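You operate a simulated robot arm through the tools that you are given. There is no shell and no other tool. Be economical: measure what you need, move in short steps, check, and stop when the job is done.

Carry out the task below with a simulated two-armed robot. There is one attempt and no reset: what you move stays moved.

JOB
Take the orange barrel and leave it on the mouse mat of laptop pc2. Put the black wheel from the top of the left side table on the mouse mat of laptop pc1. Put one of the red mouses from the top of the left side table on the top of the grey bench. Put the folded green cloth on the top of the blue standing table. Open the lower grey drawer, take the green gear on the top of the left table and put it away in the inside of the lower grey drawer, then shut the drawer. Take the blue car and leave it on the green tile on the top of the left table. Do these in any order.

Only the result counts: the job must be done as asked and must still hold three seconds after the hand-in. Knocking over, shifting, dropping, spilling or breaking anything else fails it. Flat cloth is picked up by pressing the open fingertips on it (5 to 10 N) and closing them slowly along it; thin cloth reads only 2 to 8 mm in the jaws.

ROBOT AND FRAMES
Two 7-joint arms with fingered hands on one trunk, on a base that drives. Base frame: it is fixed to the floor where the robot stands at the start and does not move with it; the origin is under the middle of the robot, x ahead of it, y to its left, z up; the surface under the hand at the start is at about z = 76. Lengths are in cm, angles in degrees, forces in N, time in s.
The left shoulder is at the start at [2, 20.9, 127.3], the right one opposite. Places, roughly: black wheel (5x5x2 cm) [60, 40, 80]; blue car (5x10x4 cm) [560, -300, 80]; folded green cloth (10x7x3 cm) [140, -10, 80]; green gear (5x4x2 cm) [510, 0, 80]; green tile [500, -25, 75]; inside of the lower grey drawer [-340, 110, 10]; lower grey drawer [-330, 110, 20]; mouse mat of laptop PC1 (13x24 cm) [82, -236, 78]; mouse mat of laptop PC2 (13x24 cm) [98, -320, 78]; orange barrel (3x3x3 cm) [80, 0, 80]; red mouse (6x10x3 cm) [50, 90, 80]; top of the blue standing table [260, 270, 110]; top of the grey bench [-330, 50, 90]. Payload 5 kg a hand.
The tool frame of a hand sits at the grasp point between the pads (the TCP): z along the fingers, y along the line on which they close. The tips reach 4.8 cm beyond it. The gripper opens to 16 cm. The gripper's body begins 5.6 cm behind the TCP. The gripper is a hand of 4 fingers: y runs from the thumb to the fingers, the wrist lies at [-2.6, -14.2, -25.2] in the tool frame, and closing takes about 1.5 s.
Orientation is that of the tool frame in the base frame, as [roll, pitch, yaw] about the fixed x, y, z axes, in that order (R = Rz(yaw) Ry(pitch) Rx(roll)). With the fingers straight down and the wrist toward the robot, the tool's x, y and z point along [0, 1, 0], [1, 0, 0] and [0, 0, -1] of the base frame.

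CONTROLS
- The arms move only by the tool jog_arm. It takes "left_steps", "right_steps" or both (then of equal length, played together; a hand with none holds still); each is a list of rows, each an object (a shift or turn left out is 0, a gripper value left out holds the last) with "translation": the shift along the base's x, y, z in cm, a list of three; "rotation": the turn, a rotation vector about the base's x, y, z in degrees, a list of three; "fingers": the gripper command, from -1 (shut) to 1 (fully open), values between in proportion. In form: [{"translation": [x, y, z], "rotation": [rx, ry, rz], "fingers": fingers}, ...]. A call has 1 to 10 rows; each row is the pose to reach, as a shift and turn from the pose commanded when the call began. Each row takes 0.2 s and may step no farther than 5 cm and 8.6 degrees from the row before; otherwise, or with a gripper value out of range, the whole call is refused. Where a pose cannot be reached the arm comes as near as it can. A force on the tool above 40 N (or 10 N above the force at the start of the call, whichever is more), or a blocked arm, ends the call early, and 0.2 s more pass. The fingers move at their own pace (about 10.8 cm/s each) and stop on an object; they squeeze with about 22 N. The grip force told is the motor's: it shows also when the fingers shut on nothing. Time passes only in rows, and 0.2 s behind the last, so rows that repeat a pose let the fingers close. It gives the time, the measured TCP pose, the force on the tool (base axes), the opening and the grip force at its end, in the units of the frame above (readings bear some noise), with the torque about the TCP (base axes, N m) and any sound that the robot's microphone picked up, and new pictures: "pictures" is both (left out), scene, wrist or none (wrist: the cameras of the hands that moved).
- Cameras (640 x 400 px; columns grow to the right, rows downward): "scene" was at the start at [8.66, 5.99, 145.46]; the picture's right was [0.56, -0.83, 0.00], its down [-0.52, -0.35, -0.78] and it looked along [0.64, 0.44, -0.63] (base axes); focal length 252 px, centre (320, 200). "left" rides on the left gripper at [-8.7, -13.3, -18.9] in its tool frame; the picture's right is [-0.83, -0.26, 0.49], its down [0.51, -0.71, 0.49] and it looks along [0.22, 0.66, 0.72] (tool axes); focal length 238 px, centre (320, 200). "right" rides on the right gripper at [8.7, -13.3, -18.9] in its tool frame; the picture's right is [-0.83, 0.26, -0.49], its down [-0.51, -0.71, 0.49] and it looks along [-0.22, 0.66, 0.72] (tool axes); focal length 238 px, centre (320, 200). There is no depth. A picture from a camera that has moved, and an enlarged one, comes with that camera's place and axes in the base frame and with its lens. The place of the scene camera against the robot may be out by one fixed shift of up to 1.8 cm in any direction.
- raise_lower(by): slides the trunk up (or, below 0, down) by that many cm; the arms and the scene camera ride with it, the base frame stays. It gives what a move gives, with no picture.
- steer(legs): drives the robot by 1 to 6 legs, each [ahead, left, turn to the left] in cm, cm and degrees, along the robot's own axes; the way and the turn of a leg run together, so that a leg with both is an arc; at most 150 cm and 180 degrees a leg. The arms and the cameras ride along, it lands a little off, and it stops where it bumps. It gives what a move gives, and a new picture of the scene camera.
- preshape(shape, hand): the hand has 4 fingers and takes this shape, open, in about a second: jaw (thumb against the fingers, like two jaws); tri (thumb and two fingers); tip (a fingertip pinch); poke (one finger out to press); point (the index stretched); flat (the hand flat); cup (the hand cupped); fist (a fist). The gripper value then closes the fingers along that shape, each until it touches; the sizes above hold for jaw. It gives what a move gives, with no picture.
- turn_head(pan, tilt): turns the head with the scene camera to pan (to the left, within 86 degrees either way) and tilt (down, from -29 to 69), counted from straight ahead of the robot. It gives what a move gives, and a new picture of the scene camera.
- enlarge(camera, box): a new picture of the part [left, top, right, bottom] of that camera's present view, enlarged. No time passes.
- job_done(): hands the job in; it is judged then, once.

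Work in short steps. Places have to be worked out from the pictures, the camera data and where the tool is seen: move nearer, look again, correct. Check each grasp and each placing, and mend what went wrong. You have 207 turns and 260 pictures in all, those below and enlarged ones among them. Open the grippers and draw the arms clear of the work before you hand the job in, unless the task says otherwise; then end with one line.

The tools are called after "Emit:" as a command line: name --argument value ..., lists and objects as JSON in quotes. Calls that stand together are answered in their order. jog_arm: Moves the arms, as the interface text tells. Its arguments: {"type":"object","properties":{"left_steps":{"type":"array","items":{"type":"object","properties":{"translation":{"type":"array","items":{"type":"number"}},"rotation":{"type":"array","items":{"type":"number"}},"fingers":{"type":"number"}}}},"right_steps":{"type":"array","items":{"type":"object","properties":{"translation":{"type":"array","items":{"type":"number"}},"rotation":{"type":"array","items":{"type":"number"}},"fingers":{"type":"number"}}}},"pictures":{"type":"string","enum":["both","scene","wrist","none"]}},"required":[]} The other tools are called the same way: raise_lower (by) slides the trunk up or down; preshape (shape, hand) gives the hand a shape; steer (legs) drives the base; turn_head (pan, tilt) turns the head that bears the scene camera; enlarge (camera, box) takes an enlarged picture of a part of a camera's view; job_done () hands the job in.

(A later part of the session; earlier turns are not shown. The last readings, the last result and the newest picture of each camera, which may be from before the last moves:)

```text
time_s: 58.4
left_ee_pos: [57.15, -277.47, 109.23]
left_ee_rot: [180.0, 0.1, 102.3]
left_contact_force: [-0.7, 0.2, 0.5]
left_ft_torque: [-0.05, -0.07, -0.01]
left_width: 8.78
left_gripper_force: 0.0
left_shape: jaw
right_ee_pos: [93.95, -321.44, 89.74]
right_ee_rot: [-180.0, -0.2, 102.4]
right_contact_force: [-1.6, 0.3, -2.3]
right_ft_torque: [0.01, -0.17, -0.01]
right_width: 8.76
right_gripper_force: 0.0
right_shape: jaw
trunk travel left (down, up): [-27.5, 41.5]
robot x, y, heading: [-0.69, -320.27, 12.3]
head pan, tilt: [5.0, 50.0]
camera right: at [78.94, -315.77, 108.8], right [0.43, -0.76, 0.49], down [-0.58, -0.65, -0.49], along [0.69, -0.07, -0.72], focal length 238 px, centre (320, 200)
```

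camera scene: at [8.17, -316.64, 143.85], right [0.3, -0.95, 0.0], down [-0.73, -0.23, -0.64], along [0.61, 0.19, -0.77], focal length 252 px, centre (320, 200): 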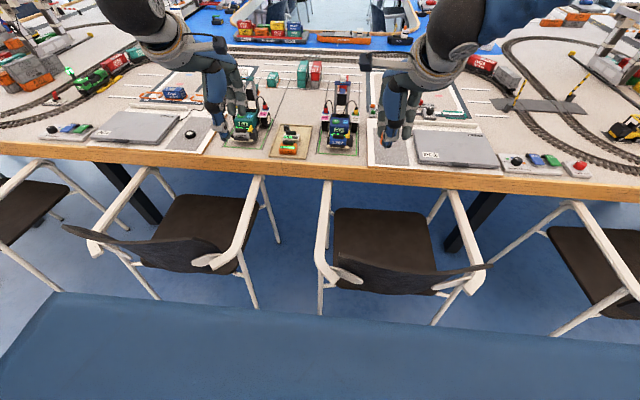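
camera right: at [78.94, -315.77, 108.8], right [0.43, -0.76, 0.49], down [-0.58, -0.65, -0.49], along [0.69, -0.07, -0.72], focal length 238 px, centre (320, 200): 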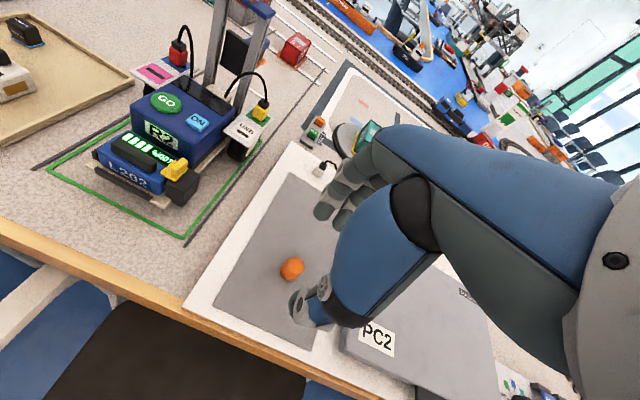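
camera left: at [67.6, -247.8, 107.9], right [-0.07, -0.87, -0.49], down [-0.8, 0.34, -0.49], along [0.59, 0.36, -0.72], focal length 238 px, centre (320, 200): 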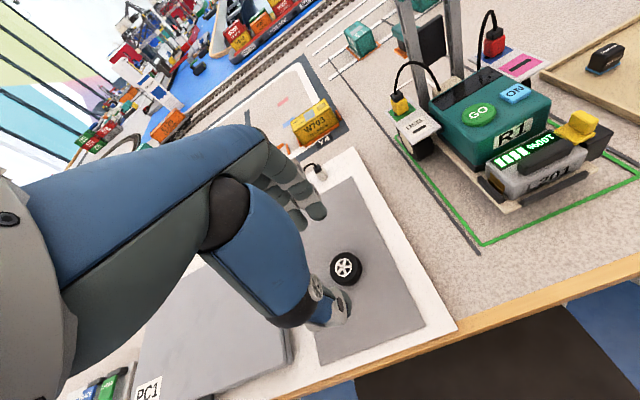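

The barrel is on PC2's mat. I withdraw the right hand and back off into the aisle.

Emit:
jog_arm --right_steps '[{"translation": [0, 0, 5]}, {"translation": [0, 0, 10]}, {"translation": [-1, 0, 14]}, {"translation": [-5, 0, 17]}, {"translation": [-9, 0, 19]}, {"translation": [-13, 0, 20]}, {"translation": [-17.5, 0, 20]}, {"translation": [-22, 0, 20]}, {"translation": [-26, 0, 20]}, {"translation": [-30, 0, 20]}]' --pictures "none"

Emit:
steer --legs '[[-60, 0, 0]]'

Emit:
turn_head --pan -25 --tilt 15

Emit:
turn_head --pan 25 --tilt 15

```text
time_s: 60.5
left_ee_pos: [57.13, -277.41, 109.25]
left_ee_rot: [-180.0, 0.1, 102.4]
left_contact_force: [-1.8, -0.2, 0.2]
left_ft_torque: [-0.04, -0.08, 0.0]
left_width: 8.77
left_gripper_force: 0.0
left_shape: jaw
right_ee_pos: [63.82, -321.37, 109.78]
right_ee_rot: [180.0, 0.1, 102.3]
right_contact_force: [-0.5, 0.0, -0.3]
right_ft_torque: [-0.03, -0.09, -0.02]
right_width: 8.79
right_gripper_force: 0.0
right_shape: jaw
trunk travel left (down, up): [-27.5, 41.5]
robot x, y, heading: [-0.74, -320.2, 12.4]
head pan, tilt: [5.0, 50.0]
```

```text
time_s: 63.9
left_ee_pos: [-0.74, -290.34, 109.27]
left_ee_rot: [-180.0, 0.1, 102.0]
left_contact_force: [0.1, 0.2, 0.4]
left_ft_torque: [0.01, -0.02, 0.02]
left_width: 8.77
left_gripper_force: 0.0
left_shape: jaw
right_ee_pos: [5.77, -334.34, 109.68]
right_ee_rot: [-180.0, 0.0, 101.9]
right_contact_force: [-0.1, -0.4, 1.1]
right_ft_torque: [0.01, 0.0, 0.02]
right_width: 8.77
right_gripper_force: 0.0
right_shape: jaw
trunk travel left (down, up): [-27.5, 41.5]
robot x, y, heading: [-58.8, -332.91, 12.1]
head pan, tilt: [5.0, 50.0]
camera scene: at [-50.14, -329.21, 143.86], right [0.29, -0.96, 0.0], down [-0.73, -0.22, -0.64], along [0.61, 0.19, -0.77], focal length 252 px, centre (320, 200)
```

scene: 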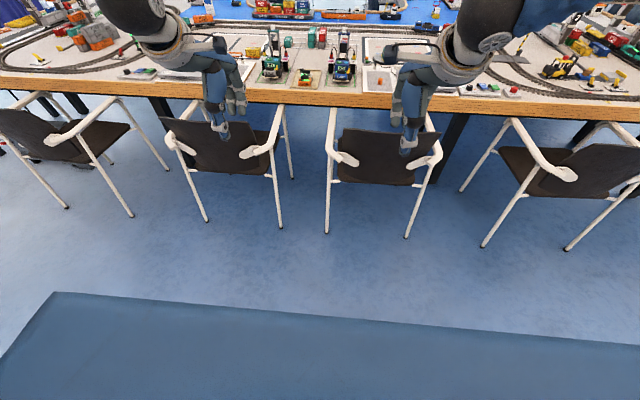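

```text
time_s: 64.9
left_ee_pos: [-0.76, -290.43, 109.24]
left_ee_rot: [-179.9, 0.0, 102.1]
left_contact_force: [-0.5, 0.7, 0.0]
left_ft_torque: [-0.01, -0.03, -0.02]
left_width: 8.79
left_gripper_force: 0.0
left_shape: jaw
right_ee_pos: [5.71, -334.46, 109.67]
right_ee_rot: [180.0, 0.0, 101.9]
right_contact_force: [0.2, 0.6, -0.3]
right_ft_torque: [0.0, -0.02, -0.01]
right_width: 8.8
right_gripper_force: 0.0
right_shape: jaw
trunk travel left (down, up): [-27.5, 41.5]
robot x, y, heading: [-59.23, -332.76, 12.0]
head pan, tilt: [-25.0, 15.0]
camera scene: at [-48.35, -333.54, 149.22], right [-0.22, -0.97, 0.0], down [-0.25, 0.06, -0.97], along [0.94, -0.22, -0.26], focal length 252 px, centre (320, 200)
```

scene: 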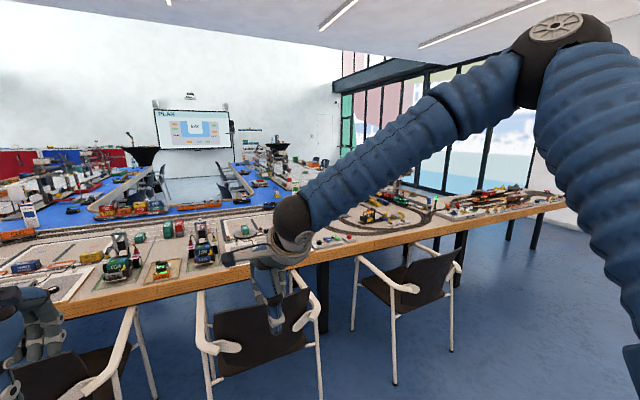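

```text
time_s: 66.1
left_ee_pos: [-0.73, -290.4, 109.17]
left_ee_rot: [-179.9, 0.0, 102.0]
left_contact_force: [0.2, -0.8, 0.0]
left_ft_torque: [-0.02, 0.0, 0.0]
left_width: 8.81
left_gripper_force: 0.1
left_shape: jaw
right_ee_pos: [5.81, -334.32, 109.6]
right_ee_rot: [-180.0, 0.0, 102.0]
right_contact_force: [-0.1, -0.1, -0.2]
right_ft_torque: [0.0, -0.04, -0.01]
right_width: 8.77
right_gripper_force: 0.0
right_shape: jaw
trunk travel left (down, up): [-27.5, 41.5]
robot x, y, heading: [-58.72, -332.97, 12.0]
head pan, tilt: [25.0, 15.0]
camera scene: at [-49.97, -325.83, 149.22], right [0.6, -0.8, 0.0], down [-0.21, -0.16, -0.97], along [0.77, 0.58, -0.26], focal length 252 px, centre (320, 200)
```

scene: 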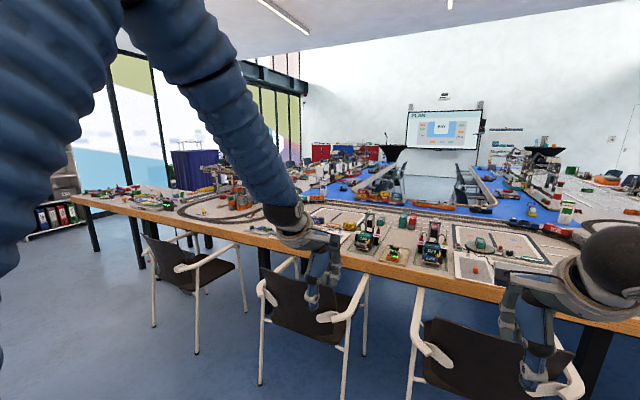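

The furniture is a U of tables rotated about 13°, open at the far end. I check whether the right-hand end gives a passage to the far side.

Emit:
steer --legs '[[0, 0, -90], [120, 0, 0]]'

Emit:
turn_head --pan 35 --tilt 18

```text
time_s: 76.0
left_ee_pos: [10.3, -506.88, 109.18]
left_ee_rot: [-180.0, 0.1, 12.8]
left_contact_force: [0.0, 1.7, -0.2]
left_ft_torque: [0.02, -0.01, 0.0]
left_width: 8.77
left_gripper_force: 0.0
left_shape: jaw
right_ee_pos: [-33.59, -514.01, 109.57]
right_ee_rot: [-179.8, 0.0, 12.8]
right_contact_force: [-0.1, -0.9, -0.4]
right_ft_torque: [0.01, -0.01, -0.02]
right_width: 8.77
right_gripper_force: 0.1
right_shape: jaw
trunk travel left (down, up): [-27.5, 41.5]
robot x, y, heading: [-33.05, -449.15, -77.2]
head pan, tilt: [25.0, 15.0]
camera scene: at [-26.38, -456.53, 149.22], right [-0.79, -0.61, 0.0], down [-0.16, 0.21, -0.97], along [0.59, -0.76, -0.26], focal length 252 px, centre (320, 200)
```

scene: 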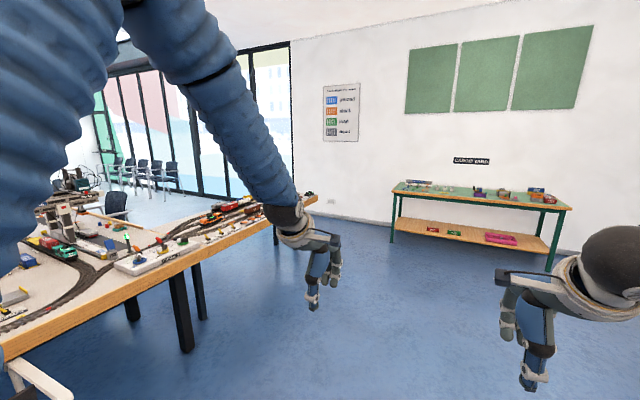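

```text
time_s: 76.7
left_ee_pos: [10.34, -506.85, 109.16]
left_ee_rot: [-179.9, -0.1, 12.8]
left_contact_force: [-0.3, 0.7, -0.4]
left_ft_torque: [0.01, -0.02, -0.04]
left_width: 8.78
left_gripper_force: 0.1
left_shape: jaw
right_ee_pos: [-33.69, -513.95, 109.67]
right_ee_rot: [-179.9, 0.1, 12.8]
right_contact_force: [-0.2, 0.3, 0.2]
right_ft_torque: [0.0, -0.01, -0.01]
right_width: 8.77
right_gripper_force: 0.1
right_shape: jaw
trunk travel left (down, up): [-27.5, 41.5]
robot x, y, heading: [-33.18, -449.39, -77.1]
head pan, tilt: [35.0, 18.0]
camera scene: at [-25.21, -455.36, 148.74], right [-0.67, -0.74, 0.0], down [-0.23, 0.21, -0.95], along [0.7, -0.64, -0.31], focal length 252 px, centre (320, 200)
```

scene: 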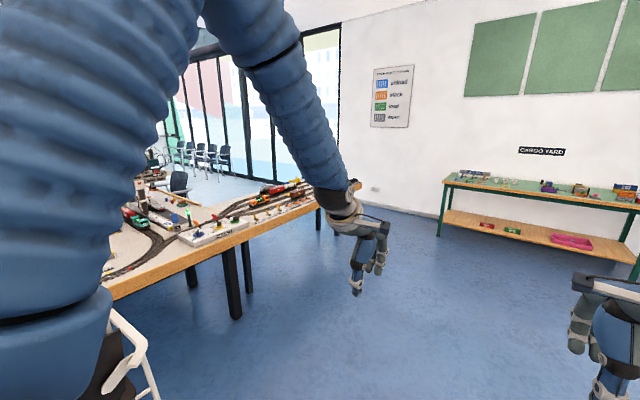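

There looks to be a roughly 160 cm passage between the table's right end and the windows. I advance toward it in steps.

Emit:
steer --legs '[[110, 10, 0], [90, 10, 0], [0, 0, 50]]'

Emit:
turn_head --pan 0 --tilt 25

```text
time_s: 88.9
left_ee_pos: [101.35, -643.89, 109.26]
left_ee_rot: [-179.9, 0.0, 62.7]
left_contact_force: [0.5, 0.2, -0.2]
left_ft_torque: [-0.04, -0.01, -0.03]
left_width: 8.78
left_gripper_force: 0.1
left_shape: jaw
right_ee_pos: [78.52, -681.98, 109.68]
right_ee_rot: [-179.9, 0.1, 62.7]
right_contact_force: [0.2, 0.2, -0.2]
right_ft_torque: [-0.03, 0.02, 0.02]
right_width: 8.78
right_gripper_force: 0.0
right_shape: jaw
trunk travel left (down, up): [-27.5, 41.5]
robot x, y, heading: [29.6, -639.65, -27.1]
head pan, tilt: [35.0, 18.0]
camera scene: at [40.21, -637.83, 148.73], right [0.13, -0.99, 0.0], down [-0.31, -0.04, -0.95], along [0.94, 0.13, -0.31], focal length 252 px, centre (320, 200)
```

scene: 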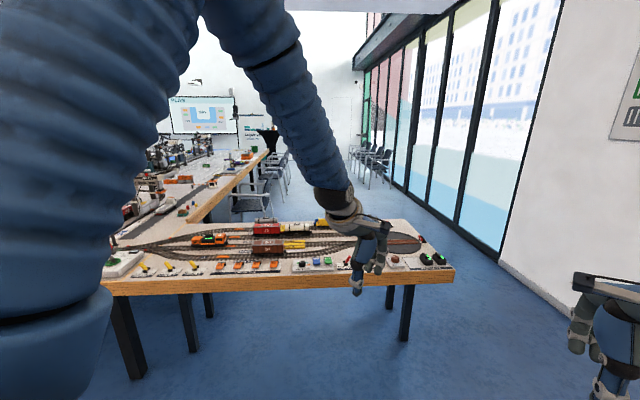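

```text
time_s: 89.9
left_ee_pos: [101.39, -643.99, 109.21]
left_ee_rot: [180.0, 0.0, 62.6]
left_contact_force: [-0.7, -0.4, -1.3]
left_ft_torque: [0.0, 0.0, -0.01]
left_width: 8.76
left_gripper_force: 0.1
left_shape: jaw
right_ee_pos: [78.67, -682.04, 109.61]
right_ee_rot: [179.9, -0.1, 62.7]
right_contact_force: [0.3, 0.3, 0.5]
right_ft_torque: [-0.02, 0.0, -0.01]
right_width: 8.78
right_gripper_force: 0.0
right_shape: jaw
trunk travel left (down, up): [-27.5, 41.5]
robot x, y, heading: [29.57, -639.61, -27.3]
head pan, tilt: [0.0, 25.0]
camera scene: at [39.14, -643.33, 147.6], right [-0.46, -0.89, 0.0], down [-0.38, 0.19, -0.91], along [0.81, -0.42, -0.42], focal length 252 px, centre (320, 200)
```

scene: 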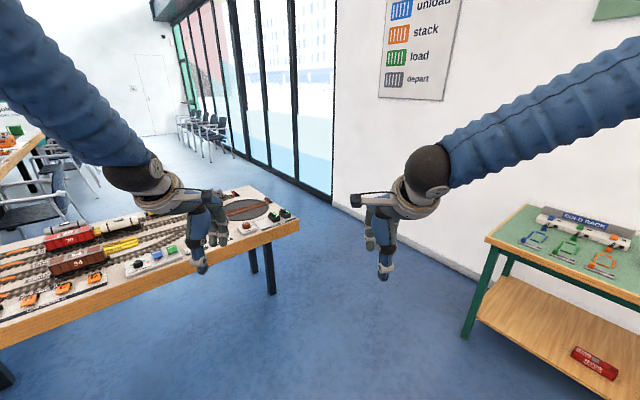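

The aisle along the windows is open. I steer around the table corner and turn to face down the aisle.

Emit:
steer --legs '[[127, -40, 0], [0, 0, 40], [90, -30, 0]]'

Emit:
turn_head --pan 15 --tilt 20

```text
time_s: 103.0
left_ee_pos: [274.74, -700.58, 109.17]
left_ee_rot: [-179.8, 0.0, 102.5]
left_contact_force: [0.8, -0.3, 0.4]
left_ft_torque: [0.0, 0.01, 0.02]
left_width: 8.8
left_gripper_force: 0.0
left_shape: jaw
right_ee_pos: [281.52, -744.57, 109.6]
right_ee_rot: [-179.9, 0.0, 102.5]
right_contact_force: [0.5, -0.5, 0.3]
right_ft_torque: [0.02, 0.03, 0.04]
right_width: 8.78
right_gripper_force: 0.1
right_shape: jaw
trunk travel left (down, up): [-27.5, 41.5]
robot x, y, heading: [216.67, -743.64, 12.4]
head pan, tilt: [0.0, 25.0]
camera scene: at [227.34, -740.14, 147.6], right [0.22, -0.98, 0.0], down [-0.41, -0.09, -0.91], along [0.88, 0.2, -0.42], focal length 252 px, centre (320, 200)
```

scene: 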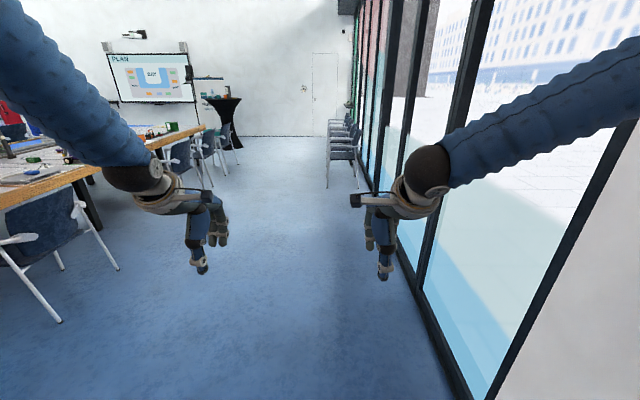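

```text
time_s: 103.8
left_ee_pos: [274.58, -700.63, 109.11]
left_ee_rot: [-179.9, 0.1, 102.5]
left_contact_force: [0.7, -0.1, -0.7]
left_ft_torque: [0.02, 0.0, 0.01]
left_width: 8.78
left_gripper_force: 0.1
left_shape: jaw
right_ee_pos: [281.46, -744.61, 109.64]
right_ee_rot: [180.0, 0.0, 102.5]
right_contact_force: [-0.2, -0.5, -0.3]
right_ft_torque: [0.01, 0.0, 0.02]
right_width: 8.77
right_gripper_force: 0.1
right_shape: jaw
trunk travel left (down, up): [-27.5, 41.5]
robot x, y, heading: [216.66, -743.67, 12.3]
head pan, tilt: [15.0, 20.0]
camera scene: at [226.54, -737.84, 148.41], right [0.46, -0.89, 0.0], down [-0.3, -0.16, -0.94], along [0.83, 0.43, -0.34], focal length 252 px, centre (320, 200)
```

scene: 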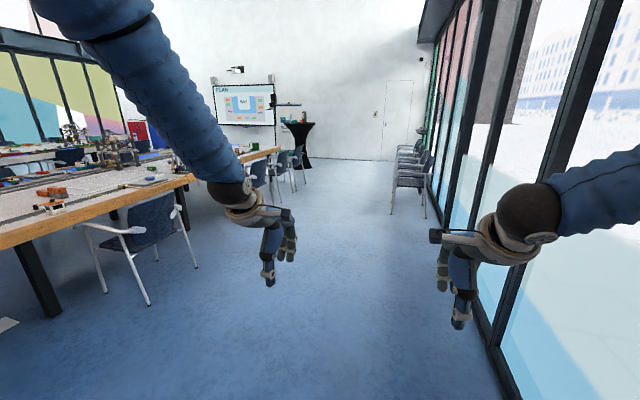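

The aisle is clear, so I drive about 425 cm down it to the far end of the right table.

Emit:
steer --legs '[[142, 24, 0], [142, 24, 0], [142, 24, 0]]'

Emit:
turn_head --pan 65 --tilt 25

```text
time_s: 124.5
left_ee_pos: [675.86, -537.72, 109.18]
left_ee_rot: [-179.9, 0.0, 102.5]
left_contact_force: [0.9, 0.8, -0.2]
left_ft_torque: [-0.03, 0.02, -0.04]
left_width: 8.79
left_gripper_force: 0.1
left_shape: jaw
right_ee_pos: [682.86, -581.51, 109.61]
right_ee_rot: [-179.9, 0.0, 102.6]
right_contact_force: [0.4, -1.5, 0.2]
right_ft_torque: [0.0, 0.05, -0.02]
right_width: 8.77
right_gripper_force: 0.2
right_shape: jaw
trunk travel left (down, up): [-27.5, 41.5]
robot x, y, heading: [618.03, -580.53, 12.7]
head pan, tilt: [15.0, 20.0]
camera scene: at [627.83, -574.78, 148.41], right [0.46, -0.89, 0.0], down [-0.3, -0.16, -0.94], along [0.83, 0.43, -0.34], focal length 252 px, centre (320, 200)
```

scene: 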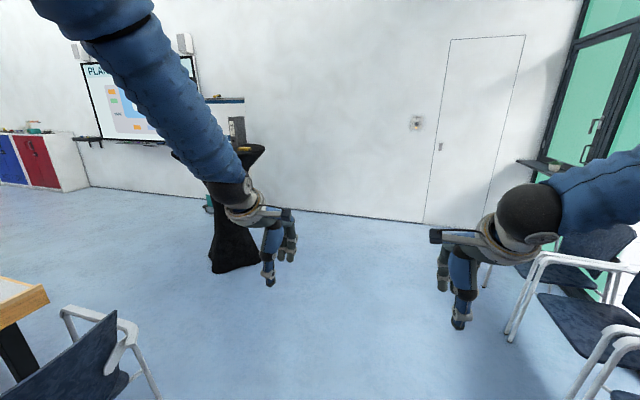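

```text
time_s: 125.7
left_ee_pos: [675.9, -537.65, 109.2]
left_ee_rot: [-179.9, 0.0, 102.5]
left_contact_force: [-0.7, 0.6, -0.8]
left_ft_torque: [-0.01, 0.02, 0.0]
left_width: 8.8
left_gripper_force: 0.1
left_shape: jaw
right_ee_pos: [682.77, -581.57, 109.52]
right_ee_rot: [-180.0, 0.1, 102.5]
right_contact_force: [0.2, -0.1, -0.4]
right_ft_torque: [0.01, -0.01, -0.02]
right_width: 8.8
right_gripper_force: 0.0
right_shape: jaw
trunk travel left (down, up): [-27.5, 41.5]
robot x, y, heading: [617.97, -580.42, 12.6]
head pan, tilt: [65.0, 25.0]
camera scene: at [621.53, -570.1, 147.6], right [0.98, -0.22, 0.0], down [-0.09, -0.41, -0.91], along [0.2, 0.88, -0.42], focal length 252 px, centre (320, 200)
```

scene: 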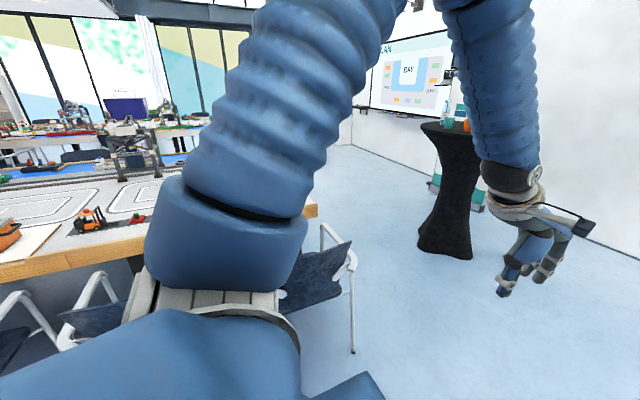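

The table's end is at about room e1≈533, with a chair near its corner and a high bar table beyond. I pass between them, leading with the arms.

Emit:
steer --legs '[[123, 8, 0], [0, 0, 90]]'

Emit:
turn_head --pan 10 --tilt 30

```text
time_s: 135.7
left_ee_pos: [691.9, -489.15, 109.16]
left_ee_rot: [-179.8, 0.0, -167.4]
left_contact_force: [-0.5, 0.5, 0.7]
left_ft_torque: [0.0, -0.04, 0.02]
left_width: 8.74
left_gripper_force: 0.1
left_shape: jaw
right_ee_pos: [735.92, -482.17, 109.6]
right_ee_rot: [-179.9, 0.1, -167.5]
right_contact_force: [1.3, 0.3, -0.1]
right_ft_torque: [0.04, -0.02, 0.02]
right_width: 8.8
right_gripper_force: 0.1
right_shape: jaw
trunk travel left (down, up): [-27.5, 41.5]
robot x, y, heading: [735.04, -547.02, 102.5]
head pan, tilt: [65.0, 25.0]
camera scene: at [726.27, -542.79, 147.6], right [0.21, 0.98, 0.0], down [0.41, -0.09, -0.91], along [-0.89, 0.19, -0.42], focal length 252 px, centre (320, 200)
```

scene: 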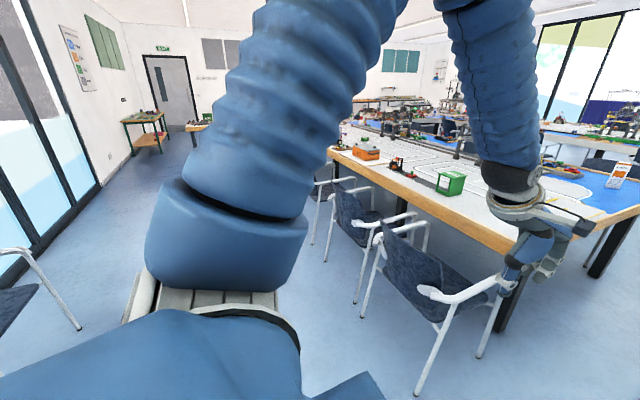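

```text
time_s: 136.9
left_ee_pos: [692.03, -489.13, 109.16]
left_ee_rot: [-179.8, 0.0, -167.4]
left_contact_force: [0.0, 0.0, -0.4]
left_ft_torque: [0.04, 0.02, 0.01]
left_width: 8.77
left_gripper_force: 0.1
left_shape: jaw
right_ee_pos: [735.93, -482.09, 109.63]
right_ee_rot: [-180.0, 0.0, -167.4]
right_contact_force: [-0.6, -0.3, 0.1]
right_ft_torque: [0.0, 0.0, -0.03]
right_width: 8.78
right_gripper_force: 0.1
right_shape: jaw
trunk travel left (down, up): [-27.5, 41.5]
robot x, y, heading: [734.93, -547.27, 102.6]
head pan, tilt: [10.0, 30.0]
camera scene: at [731.82, -536.41, 146.8], right [0.92, 0.39, 0.0], down [0.19, -0.46, -0.87], along [-0.33, 0.8, -0.5], focal length 252 px, centre (320, 200)
```

scene: 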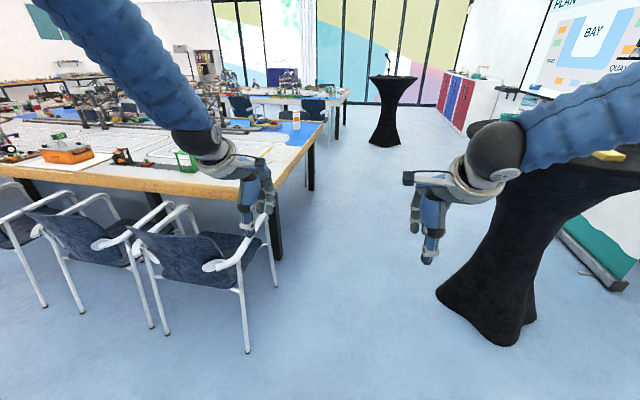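

The lane between chair and bar table is about 120 cm wide and I'm roughly centred. I drive on past the bar table, then look at the car's table.

Emit:
steer --legs '[[130, 0, 0], [130, 0, 0]]'

Emit:
turn_head --pan 60 --tilt 28

```text
time_s: 149.5
left_ee_pos: [630.67, -238.48, 109.16]
left_ee_rot: [-179.9, -0.1, -165.7]
left_contact_force: [0.4, 0.6, 0.3]
left_ft_torque: [-0.03, 0.01, -0.02]
left_width: 8.78
left_gripper_force: 0.1
left_shape: jaw
right_ee_pos: [674.49, -230.27, 109.73]
right_ee_rot: [-180.0, -0.1, -165.8]
right_contact_force: [-0.7, -0.7, 0.0]
right_ft_torque: [-0.05, -0.03, -0.03]
right_width: 8.78
right_gripper_force: 0.0
right_shape: jaw
trunk travel left (down, up): [-27.5, 41.5]
robot x, y, heading: [674.9, -295.07, 104.2]
head pan, tilt: [10.0, 30.0]
camera scene: at [671.95, -284.65, 146.8], right [0.91, 0.41, 0.0], down [0.21, -0.46, -0.87], along [-0.36, 0.79, -0.5], focal length 252 px, centre (320, 200)
```

scene: 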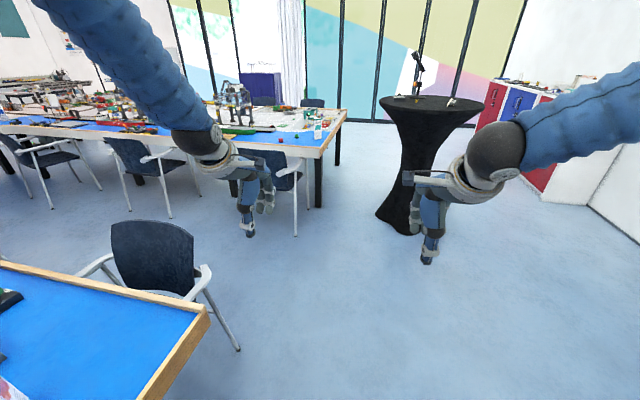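

```text
time_s: 150.7
left_ee_pos: [630.76, -238.53, 109.18]
left_ee_rot: [-179.9, 0.0, -165.7]
left_contact_force: [-0.7, -0.1, 1.0]
left_ft_torque: [0.02, 0.01, -0.01]
left_width: 8.76
left_gripper_force: 0.1
left_shape: jaw
right_ee_pos: [674.45, -230.26, 109.51]
right_ee_rot: [180.0, 0.0, -165.7]
right_contact_force: [-0.5, -1.3, 0.1]
right_ft_torque: [0.0, 0.0, -0.02]
right_width: 8.78
right_gripper_force: 0.0
right_shape: jaw
trunk travel left (down, up): [-27.5, 41.5]
robot x, y, heading: [675.51, -295.0, 104.7]
head pan, tilt: [60.0, 28.0]
camera scene: at [666.91, -290.46, 147.12], right [0.27, 0.96, 0.0], down [0.45, -0.13, -0.88], along [-0.85, 0.24, -0.47], focal length 252 px, centre (320, 200)
```

scene: 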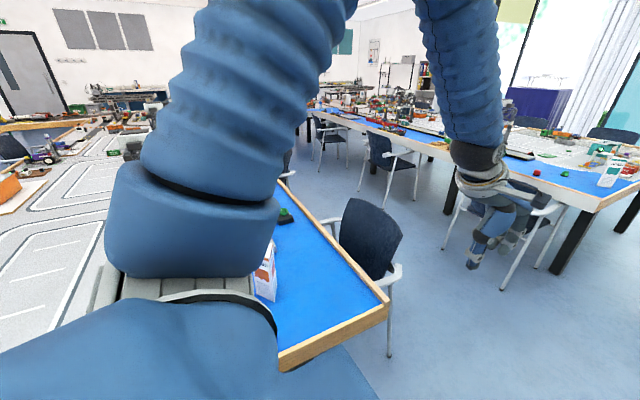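

I'm beside the right table's end (edge at e1≈545). I turn to face it and look for the car.

Emit:
steer --legs '[[15, 0, 88]]'

Emit:
turn_head --pan 0 --tilt 38

```text
time_s: 154.8
left_ee_pos: [605.47, -330.14, 109.2]
left_ee_rot: [-180.0, 0.0, -78.1]
left_contact_force: [-0.2, 0.0, 0.3]
left_ft_torque: [0.06, -0.03, -0.01]
left_width: 8.79
left_gripper_force: 0.0
left_shape: jaw
right_ee_pos: [599.17, -286.19, 109.62]
right_ee_rot: [-180.0, 0.0, -78.1]
right_contact_force: [-0.8, -0.1, 0.4]
right_ft_torque: [-0.01, -0.02, 0.03]
right_width: 8.8
right_gripper_force: 0.0
right_shape: jaw
trunk travel left (down, up): [-27.5, 41.5]
robot x, y, heading: [663.64, -287.4, -168.2]
head pan, tilt: [60.0, 28.0]
camera scene: at [660.55, -295.71, 147.12], right [-0.95, 0.31, 0.0], down [0.15, 0.45, -0.88], along [-0.27, -0.84, -0.47], focal length 252 px, centre (320, 200)
```

scene: 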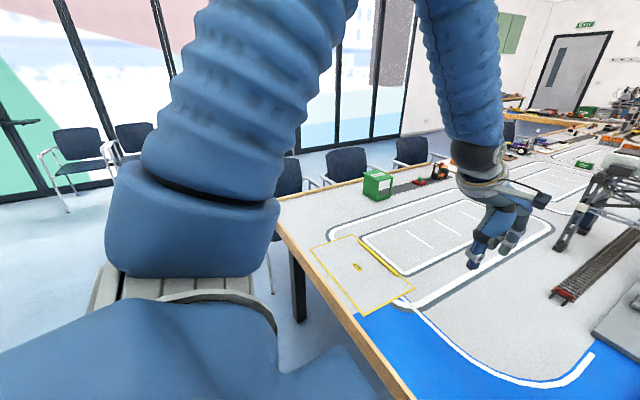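

```text
time_s: 156.1
left_ee_pos: [605.47, -330.12, 109.16]
left_ee_rot: [-179.9, 0.0, -78.2]
left_contact_force: [-0.4, -0.1, 0.0]
left_ft_torque: [0.01, 0.0, -0.01]
left_width: 8.77
left_gripper_force: 0.1
left_shape: jaw
right_ee_pos: [599.08, -286.04, 109.72]
right_ee_rot: [180.0, 0.1, -78.0]
right_contact_force: [0.1, 0.2, 0.5]
right_ft_torque: [0.0, 0.0, 0.02]
right_width: 8.78
right_gripper_force: 0.1
right_shape: jaw
trunk travel left (down, up): [-27.5, 41.5]
robot x, y, heading: [663.83, -287.99, -168.0]
head pan, tilt: [0.0, 38.0]
camera scene: at [654.94, -288.79, 145.57], right [-0.21, 0.98, 0.0], down [0.6, 0.13, -0.79], along [-0.77, -0.16, -0.62], focal length 252 px, centre (320, 200)
```

scene: 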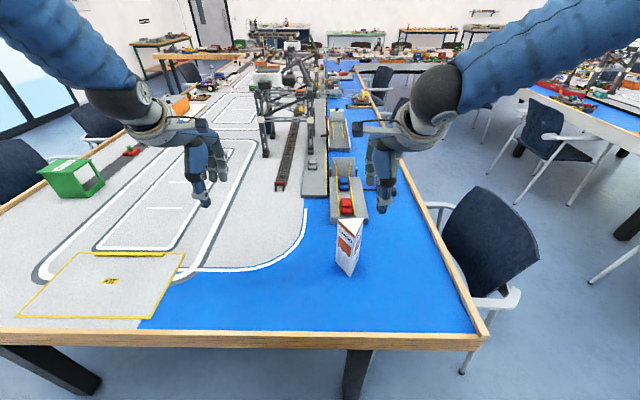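

The blue car sits with a red one in a ferry at about [558,-298], beyond a small carton. I zoom in for its orientation.

Emit:
enlarge --camera "scene" --box '[280, 130, 440, 230]'

```text
4.00 times, centred on (360, 180) of scene
camera zoom: at [654.94, -288.79, 145.57], right [-0.21, 0.98, 0.0], down [0.6, 0.13, -0.79], along [-0.77, -0.16, -0.62], focal length 1006 px, centre (160, 280)
```

zoom: 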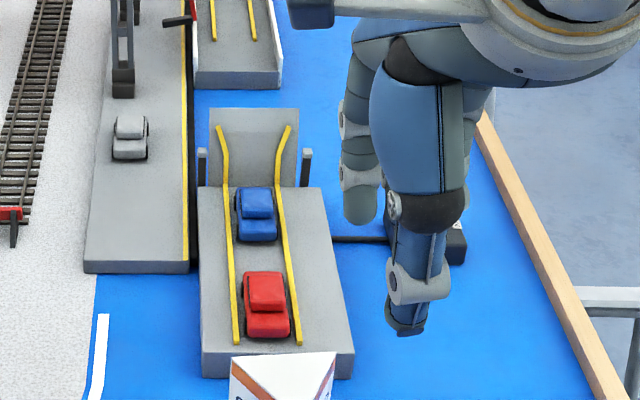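

The car lies lengthwise toward me, so I must grip it across its width with a hand turned 90° and tilted forward for reach. First I move 11 cm closer, still about 27 cm from the table edge.

Emit:
steer --legs '[[11, 0, 0]]'

Emit:
jog_arm --right_steps '[{"translation": [0, 0, 2], "rotation": [0, 0, 8.5]}, {"translation": [0, 0, 4], "rotation": [0, 0, 17]}, {"translation": [0, 0, 6], "rotation": [0, 0, 25.5]}, {"translation": [0, 0, 8], "rotation": [0, 0, 34]}, {"translation": [0, 0, 10], "rotation": [0, 0, 42.5]}, {"translation": [0, 0, 12], "rotation": [0, 0, 51]}, {"translation": [0, 0, 14], "rotation": [0, 0, 59.5]}, {"translation": [0, 0, 16], "rotation": [0, 0, 68]}, {"translation": [0, 0, 18], "rotation": [0, 0, 76.5]}, {"translation": [0, 0, 20], "rotation": [0, 0, 85]}]' --pictures "scene"

```text
time_s: 157.3
left_ee_pos: [594.57, -332.4, 109.14]
left_ee_rot: [-179.9, 0.0, -78.1]
left_contact_force: [-1.0, -0.6, -0.2]
left_ft_torque: [0.05, -0.07, -0.02]
left_width: 8.79
left_gripper_force: 0.2
left_shape: jaw
right_ee_pos: [588.17, -288.41, 109.62]
right_ee_rot: [180.0, 0.0, -78.0]
right_contact_force: [-0.4, -0.2, -0.6]
right_ft_torque: [0.02, -0.09, -0.02]
right_width: 8.76
right_gripper_force: 0.0
right_shape: jaw
trunk travel left (down, up): [-27.5, 41.5]
robot x, y, heading: [653.17, -290.08, -168.1]
head pan, tilt: [0.0, 38.0]
camera scene: at [644.04, -291.09, 145.56], right [-0.21, 0.98, 0.0], down [0.6, 0.13, -0.79], along [-0.77, -0.16, -0.62], focal length 252 px, centre (320, 200)
```

scene: 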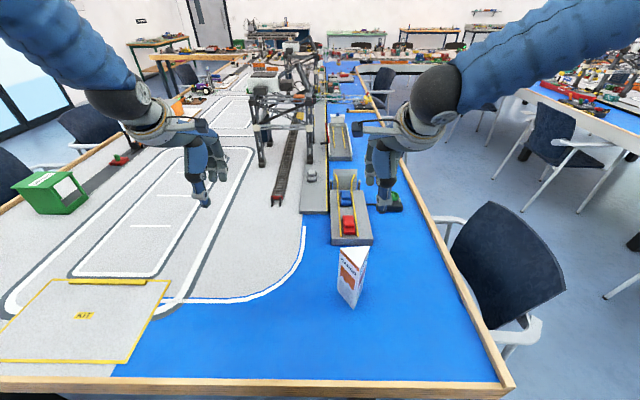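

```text
time_s: 159.5
left_ee_pos: [594.77, -332.45, 109.27]
left_ee_rot: [-179.9, 0.2, -78.1]
left_contact_force: [0.2, -2.0, -0.1]
left_ft_torque: [0.16, 0.07, -0.02]
left_width: 8.76
left_gripper_force: 0.1
left_shape: jaw
right_ee_pos: [608.11, -292.91, 131.81]
right_ee_rot: [-178.9, -0.6, 3.6]
right_contact_force: [-0.1, 4.1, 9.2]
right_ft_torque: [-0.53, 0.21, -0.09]
right_width: 8.82
right_gripper_force: 0.0
right_shape: jaw
right hand out of reach, approached as far as the arm can: row 7, 8, 9, 10
trunk travel left (down, up): [-27.5, 41.5]
robot x, y, heading: [652.92, -290.79, -168.4]
head pan, tilt: [0.0, 38.0]
camera scene: at [644.23, -291.09, 145.64], right [-0.2, 0.98, 0.0], down [0.6, 0.13, -0.79], along [-0.77, -0.16, -0.62], focal length 252 px, centre (320, 200)
```

scene: 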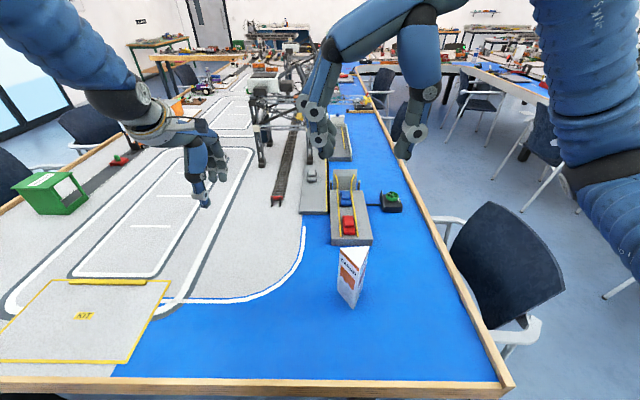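

At that height the turned pose is near the arm's limit. I lower the trunk 15 cm to get reach, keeping hands clear, then continue.

Emit:
raise_lower --by -15

Emit:
jog_arm --right_steps '[{"translation": [0, 0, -3]}, {"translation": [0, 0, -6]}, {"translation": [0, 0, -8]}]' --pictures "both"

```text
time_s: 161.3
left_ee_pos: [594.7, -332.37, 94.16]
left_ee_rot: [-180.0, 0.0, -78.2]
left_contact_force: [0.6, -0.2, 0.3]
left_ft_torque: [0.02, 0.01, -0.01]
left_width: 8.74
left_gripper_force: 0.0
left_shape: jaw
right_ee_pos: [608.1, -292.95, 116.92]
right_ee_rot: [-179.2, -0.6, 3.8]
right_contact_force: [0.5, 0.4, 0.0]
right_ft_torque: [-0.01, 0.03, -0.01]
right_width: 8.8
right_gripper_force: 0.1
right_shape: jaw
trunk travel left (down, up): [-12.5, 56.5]
robot x, y, heading: [653.12, -289.96, -168.0]
head pan, tilt: [0.0, 38.0]
```

```text
time_s: 162.1
left_ee_pos: [594.69, -332.43, 94.17]
left_ee_rot: [-179.9, 0.1, -78.1]
left_contact_force: [-0.7, 0.3, -0.2]
left_ft_torque: [0.0, -0.03, 0.02]
left_width: 8.76
left_gripper_force: 0.1
left_shape: jaw
right_ee_pos: [609.21, -292.73, 109.52]
right_ee_rot: [-179.0, -0.7, 3.7]
right_contact_force: [-0.4, -0.4, -0.2]
right_ft_torque: [0.03, 0.01, 0.0]
right_width: 8.79
right_gripper_force: 0.1
right_shape: jaw
right hand out of reach, approached as far as the arm can: row 2, 3
trunk travel left (down, up): [-12.5, 56.5]
robot x, y, heading: [652.81, -290.02, -168.2]
head pan, tilt: [0.0, 38.0]
camera scene: at [644.15, -291.05, 130.57], right [-0.21, 0.98, 0.0], down [0.6, 0.13, -0.79], along [-0.77, -0.16, -0.62], focal length 252 px, centre (320, 200)
camera right: at [616.78, -279.33, 128.89], right [-0.82, -0.32, 0.47], down [-0.55, 0.68, -0.49], along [-0.17, -0.66, -0.74], focal length 238 px, centre (320, 200)
```

scene: 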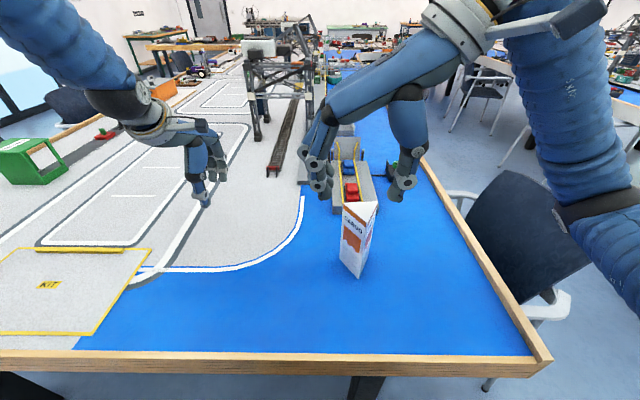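
right: 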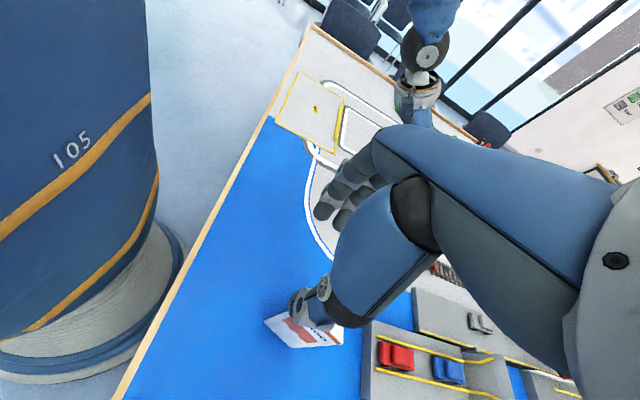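

The hand's turned; it's simply too close to the body. I extend it forward toward the ferry at this height.

Emit:
jog_arm --right_steps '[{"translation": [-4.4, -0.9, 0]}, {"translation": [-8.8, -1.8, 0]}, {"translation": [-13.2, -2.7, 0]}, {"translation": [-17.6, -3.6, 0]}, {"translation": [-22, -4.5, 0]}, {"translation": [-26.4, -5.4, 0]}, {"translation": [-30, -6, 0]}]' --pictures "scene"

```text
time_s: 163.7
left_ee_pos: [594.7, -332.42, 94.12]
left_ee_rot: [-179.9, -0.1, -78.2]
left_contact_force: [-0.8, -0.9, 0.6]
left_ft_torque: [0.02, -0.02, -0.02]
left_width: 8.8
left_gripper_force: 0.1
left_shape: jaw
right_ee_pos: [607.66, -296.59, 113.81]
right_ee_rot: [-179.1, -0.6, 3.8]
right_contact_force: [0.0, -0.1, -0.2]
right_ft_torque: [-0.02, -0.02, 0.05]
right_width: 8.79
right_gripper_force: 0.1
right_shape: jaw
right hand out of reach, approached as far as the arm can: row 1, 2, 3, 4, 5, 6, 7
trunk travel left (down, up): [-12.5, 56.5]
robot x, y, heading: [652.86, -290.11, -168.1]
head pan, tilt: [0.0, 38.0]
camera scene: at [644.16, -291.05, 130.57], right [-0.21, 0.98, 0.0], down [0.6, 0.13, -0.79], along [-0.77, -0.16, -0.62], focal length 252 px, centre (320, 200)
```

scene: 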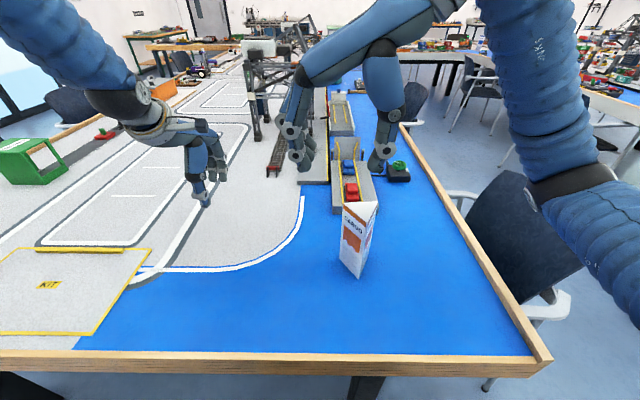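

The arm cannot extend with the hand turned that far. The zoom geometry suggests the plate beyond the car is a flat ramp and there's ~7 cm between the two cars, so a lengthwise grip in the normal orientation will do; I rotate the hand back.

Emit:
jog_arm --right_steps '[{"rotation": [0, 0, -8.2]}, {"rotation": [0, 0, -16.4]}, {"rotation": [0, 0, -24.6]}, {"translation": [-2, 0, 0], "rotation": [0, 0, -32.8]}, {"translation": [-5, 1, 0], "rotation": [0, 0, -41]}, {"translation": [-8, 2, 0], "rotation": [0, 0, -49.2]}, {"translation": [-12, 2, 0], "rotation": [0, 0, -57.4]}, {"translation": [-16, 2, 0], "rotation": [0, 0, -65.6]}, {"translation": [-20, 2, 0], "rotation": [0, 0, -73.8]}, {"translation": [-24, 2, 0], "rotation": [0, 0, -82], "fingers": 0.7}]' --pictures "none"

```text
time_s: 165.9
left_ee_pos: [594.8, -332.34, 94.08]
left_ee_rot: [-179.9, 0.1, -78.1]
left_contact_force: [-2.0, 0.4, -2.0]
left_ft_torque: [0.04, -0.01, -0.02]
left_width: 8.76
left_gripper_force: 0.0
left_shape: jaw
right_ee_pos: [583.71, -294.34, 113.54]
right_ee_rot: [-179.2, -0.6, -78.3]
right_contact_force: [-0.1, -0.8, 0.1]
right_ft_torque: [0.05, -0.05, -0.02]
right_width: 13.58
right_gripper_force: 0.1
right_shape: jaw
trunk travel left (down, up): [-12.5, 56.5]
robot x, y, heading: [653.03, -290.55, -168.2]
head pan, tilt: [0.0, 38.0]
```

Normal orientation again. I bring the hand above the car at z≈98 and look.

Emit:
jog_arm --right_steps '[{"translation": [-4.3, -0.5, 0]}, {"translation": [-8.6, -1.1, 0]}, {"translation": [-13, -1.8, -2]}, {"translation": [-17.3, -2.5, -4]}, {"translation": [-21.5, -3.1, -6]}, {"translation": [-25.7, -3.7, -8]}, {"translation": [-25.7, -3.7, -12]}, {"translation": [-25.7, -3.7, -15]}]' --pictures "both"

```text
time_s: 167.7
left_ee_pos: [594.67, -332.54, 94.11]
left_ee_rot: [-179.9, -0.1, -78.1]
left_contact_force: [0.0, 0.7, -0.2]
left_ft_torque: [0.03, -0.03, 0.02]
left_width: 8.78
left_gripper_force: 0.0
left_shape: jaw
right_ee_pos: [558.02, -297.87, 98.52]
right_ee_rot: [-179.1, -0.6, -78.2]
right_contact_force: [-0.6, 0.2, 1.5]
right_ft_torque: [0.02, -0.1, -0.02]
right_width: 13.58
right_gripper_force: 0.1
right_shape: jaw
trunk travel left (down, up): [-12.5, 56.5]
robot x, y, heading: [653.2, -290.04, -168.2]
head pan, tilt: [0.0, 38.0]
camera scene: at [644.06, -291.1, 130.55], right [-0.21, 0.98, 0.0], down [0.6, 0.13, -0.79], along [-0.77, -0.16, -0.62], focal length 252 px, centre (320, 200)
camera right: at [572.35, -303.58, 117.78], right [-0.43, 0.77, 0.47], down [0.6, 0.64, -0.48], along [-0.67, 0.07, -0.74], focal length 238 px, centre (320, 200)
```

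scene: 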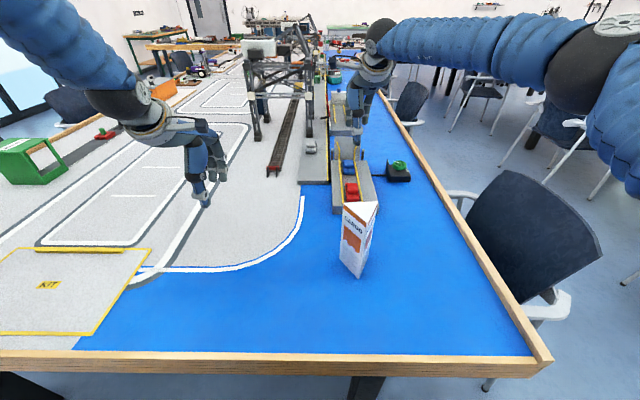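
right: 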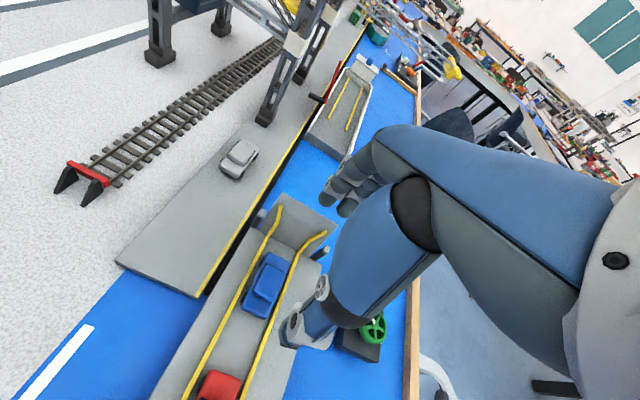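

The car spans x≈554–563 at y≈-299, with red car front at 570 and the bow plate at about 549, so fingers open ~12 cm fit. I centre and descend to z≈87.

Emit:
jog_arm --right_steps '[{"translation": [0.7, -1.1, -2], "fingers": 0.5}, {"translation": [0.7, -1.1, -5]}, {"translation": [0.7, -1.1, -8]}, {"translation": [0.7, -1.1, -11.5]}, {"translation": [0.7, -1.1, -11.5]}]' --pictures "wrist"

```text
time_s: 168.9
left_ee_pos: [594.89, -332.32, 94.27]
left_ee_rot: [-180.0, 0.0, -78.1]
left_contact_force: [0.7, 0.6, 1.5]
left_ft_torque: [0.01, 0.04, 0.01]
left_width: 8.78
left_gripper_force: 0.0
left_shape: jaw
right_ee_pos: [559.02, -298.87, 87.07]
right_ee_rot: [-179.0, -0.5, -78.3]
right_contact_force: [15.9, 8.0, 0.2]
right_ft_torque: [0.04, -0.11, -0.93]
right_width: 11.54
right_gripper_force: 0.1
right_shape: jaw
trunk travel left (down, up): [-12.5, 56.5]
robot x, y, heading: [653.12, -290.2, -168.1]
head pan, tilt: [0.0, 38.0]
camera right: at [573.44, -304.65, 106.35], right [-0.43, 0.77, 0.47], down [0.6, 0.64, -0.48], along [-0.67, 0.08, -0.74], focal length 238 px, centre (320, 200)
```

right: 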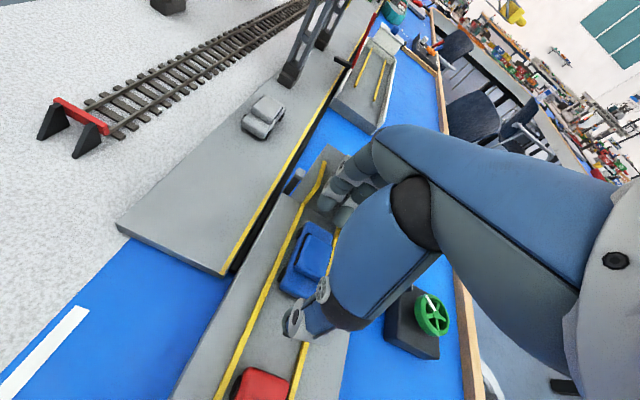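

The fingers press the bow plate slightly (16 N). I back off upward, narrow the opening and re-descend a hair closer.

Emit:
jog_arm --right_steps '[{"translation": [0.3, 0, 3]}, {"translation": [0.3, 0, 3], "fingers": 0.38}, {"translation": [0.3, 0, 3], "fingers": 0.38}, {"translation": [0.3, 0, 0]}, {"translation": [0.3, 0, -1]}]' --pictures "wrist"

```text
time_s: 170.1
left_ee_pos: [594.79, -332.37, 94.23]
left_ee_rot: [179.9, 0.0, -78.1]
left_contact_force: [0.0, 0.3, 0.0]
left_ft_torque: [0.01, 0.0, 0.0]
left_width: 8.78
left_gripper_force: 0.2
left_shape: jaw
right_ee_pos: [559.24, -298.97, 86.42]
right_ee_rot: [-179.2, -0.6, -78.3]
right_contact_force: [13.9, 5.1, 11.3]
right_ft_torque: [0.12, 0.88, -0.66]
right_width: 10.79
right_gripper_force: 0.1
right_shape: jaw
trunk travel left (down, up): [-12.5, 56.5]
robot x, y, heading: [652.94, -290.08, -167.9]
head pan, tilt: [0.0, 38.0]
camera right: at [573.64, -304.64, 105.62], right [-0.43, 0.77, 0.47], down [0.6, 0.64, -0.49], along [-0.67, 0.07, -0.73], focal length 238 px, centre (320, 200)
```

right: 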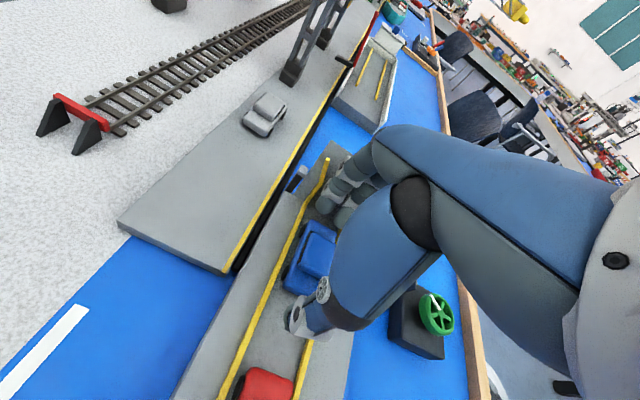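

Contact is on the right rail's upturned end. I lift 1.5 cm, narrow to about 10 cm, and descend again slowly.

Emit:
jog_arm --right_steps '[{"translation": [0.3, 0, 2]}, {"translation": [0.3, 0, 2], "fingers": 0.27}, {"translation": [0.2, -0.3, 2], "fingers": 0.27}, {"translation": [0.2, -0.3, 0.5]}, {"translation": [0.2, -0.3, -0.5]}, {"translation": [0.2, -0.3, -1.2]}]' --pictures "wrist"

```text
time_s: 171.5
left_ee_pos: [594.76, -332.33, 94.11]
left_ee_rot: [180.0, 0.0, -78.1]
left_contact_force: [-0.3, 0.8, 0.3]
left_ft_torque: [-0.01, 0.0, 0.03]
left_width: 8.78
left_gripper_force: 0.0
left_shape: jaw
right_ee_pos: [559.46, -299.27, 85.14]
right_ee_rot: [-179.1, -0.6, -78.2]
right_contact_force: [14.4, 4.6, 10.7]
right_ft_torque: [-0.01, 1.25, -0.59]
right_width: 9.96
right_gripper_force: 0.1
right_shape: jaw
trunk travel left (down, up): [-12.5, 56.5]
robot x, y, heading: [652.83, -290.0, -168.2]
head pan, tilt: [0.0, 38.0]
camera right: at [573.87, -304.99, 104.43], right [-0.43, 0.77, 0.47], down [0.6, 0.64, -0.49], along [-0.68, 0.07, -0.73], focal length 238 px, centre (320, 200)
```

right: 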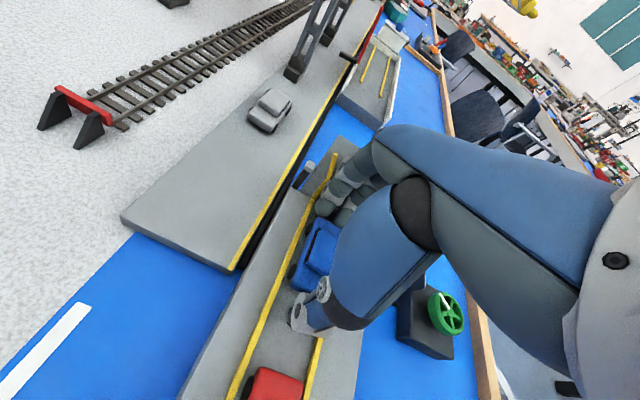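

The tips straddle the car about 1–2 cm above deck. I close slowly.

Emit:
jog_arm --right_steps '[{"translation": [0.2, 0, 0.2], "fingers": 0.1}, {"translation": [0.2, 0, 0.2], "fingers": -0.1}, {"translation": [0.2, 0, 0.2], "fingers": -0.4}, {"translation": [0.2, 0, 0.2], "fingers": -1}, {"translation": [0.2, 0, 0.2], "fingers": -1}, {"translation": [0.2, 0, 0.2], "fingers": -1}]' --pictures "wrist"

```text
time_s: 172.9
left_ee_pos: [594.86, -332.4, 94.13]
left_ee_rot: [-180.0, 0.0, -78.1]
left_contact_force: [-0.2, -0.5, 0.0]
left_ft_torque: [0.01, -0.01, -0.02]
left_width: 8.8
left_gripper_force: 0.1
left_shape: jaw
right_ee_pos: [559.53, -299.29, 85.02]
right_ee_rot: [-179.0, -0.6, -78.2]
right_contact_force: [0.8, 0.5, 0.7]
right_ft_torque: [-0.04, -0.01, 0.03]
right_width: 8.64
right_gripper_force: 22.4
right_shape: jaw
trunk travel left (down, up): [-12.5, 56.5]
robot x, y, heading: [653.42, -290.21, -168.1]
head pan, tilt: [0.0, 38.0]
camera right: at [573.89, -305.01, 104.37], right [-0.43, 0.77, 0.47], down [0.6, 0.64, -0.48], along [-0.67, 0.07, -0.74], focal length 238 px, centre (320, 200)
```

right: 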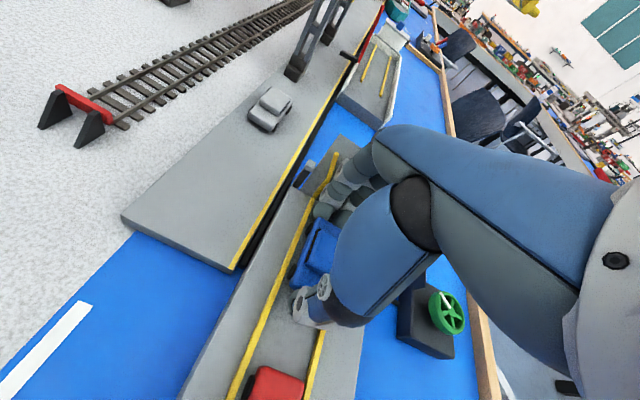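

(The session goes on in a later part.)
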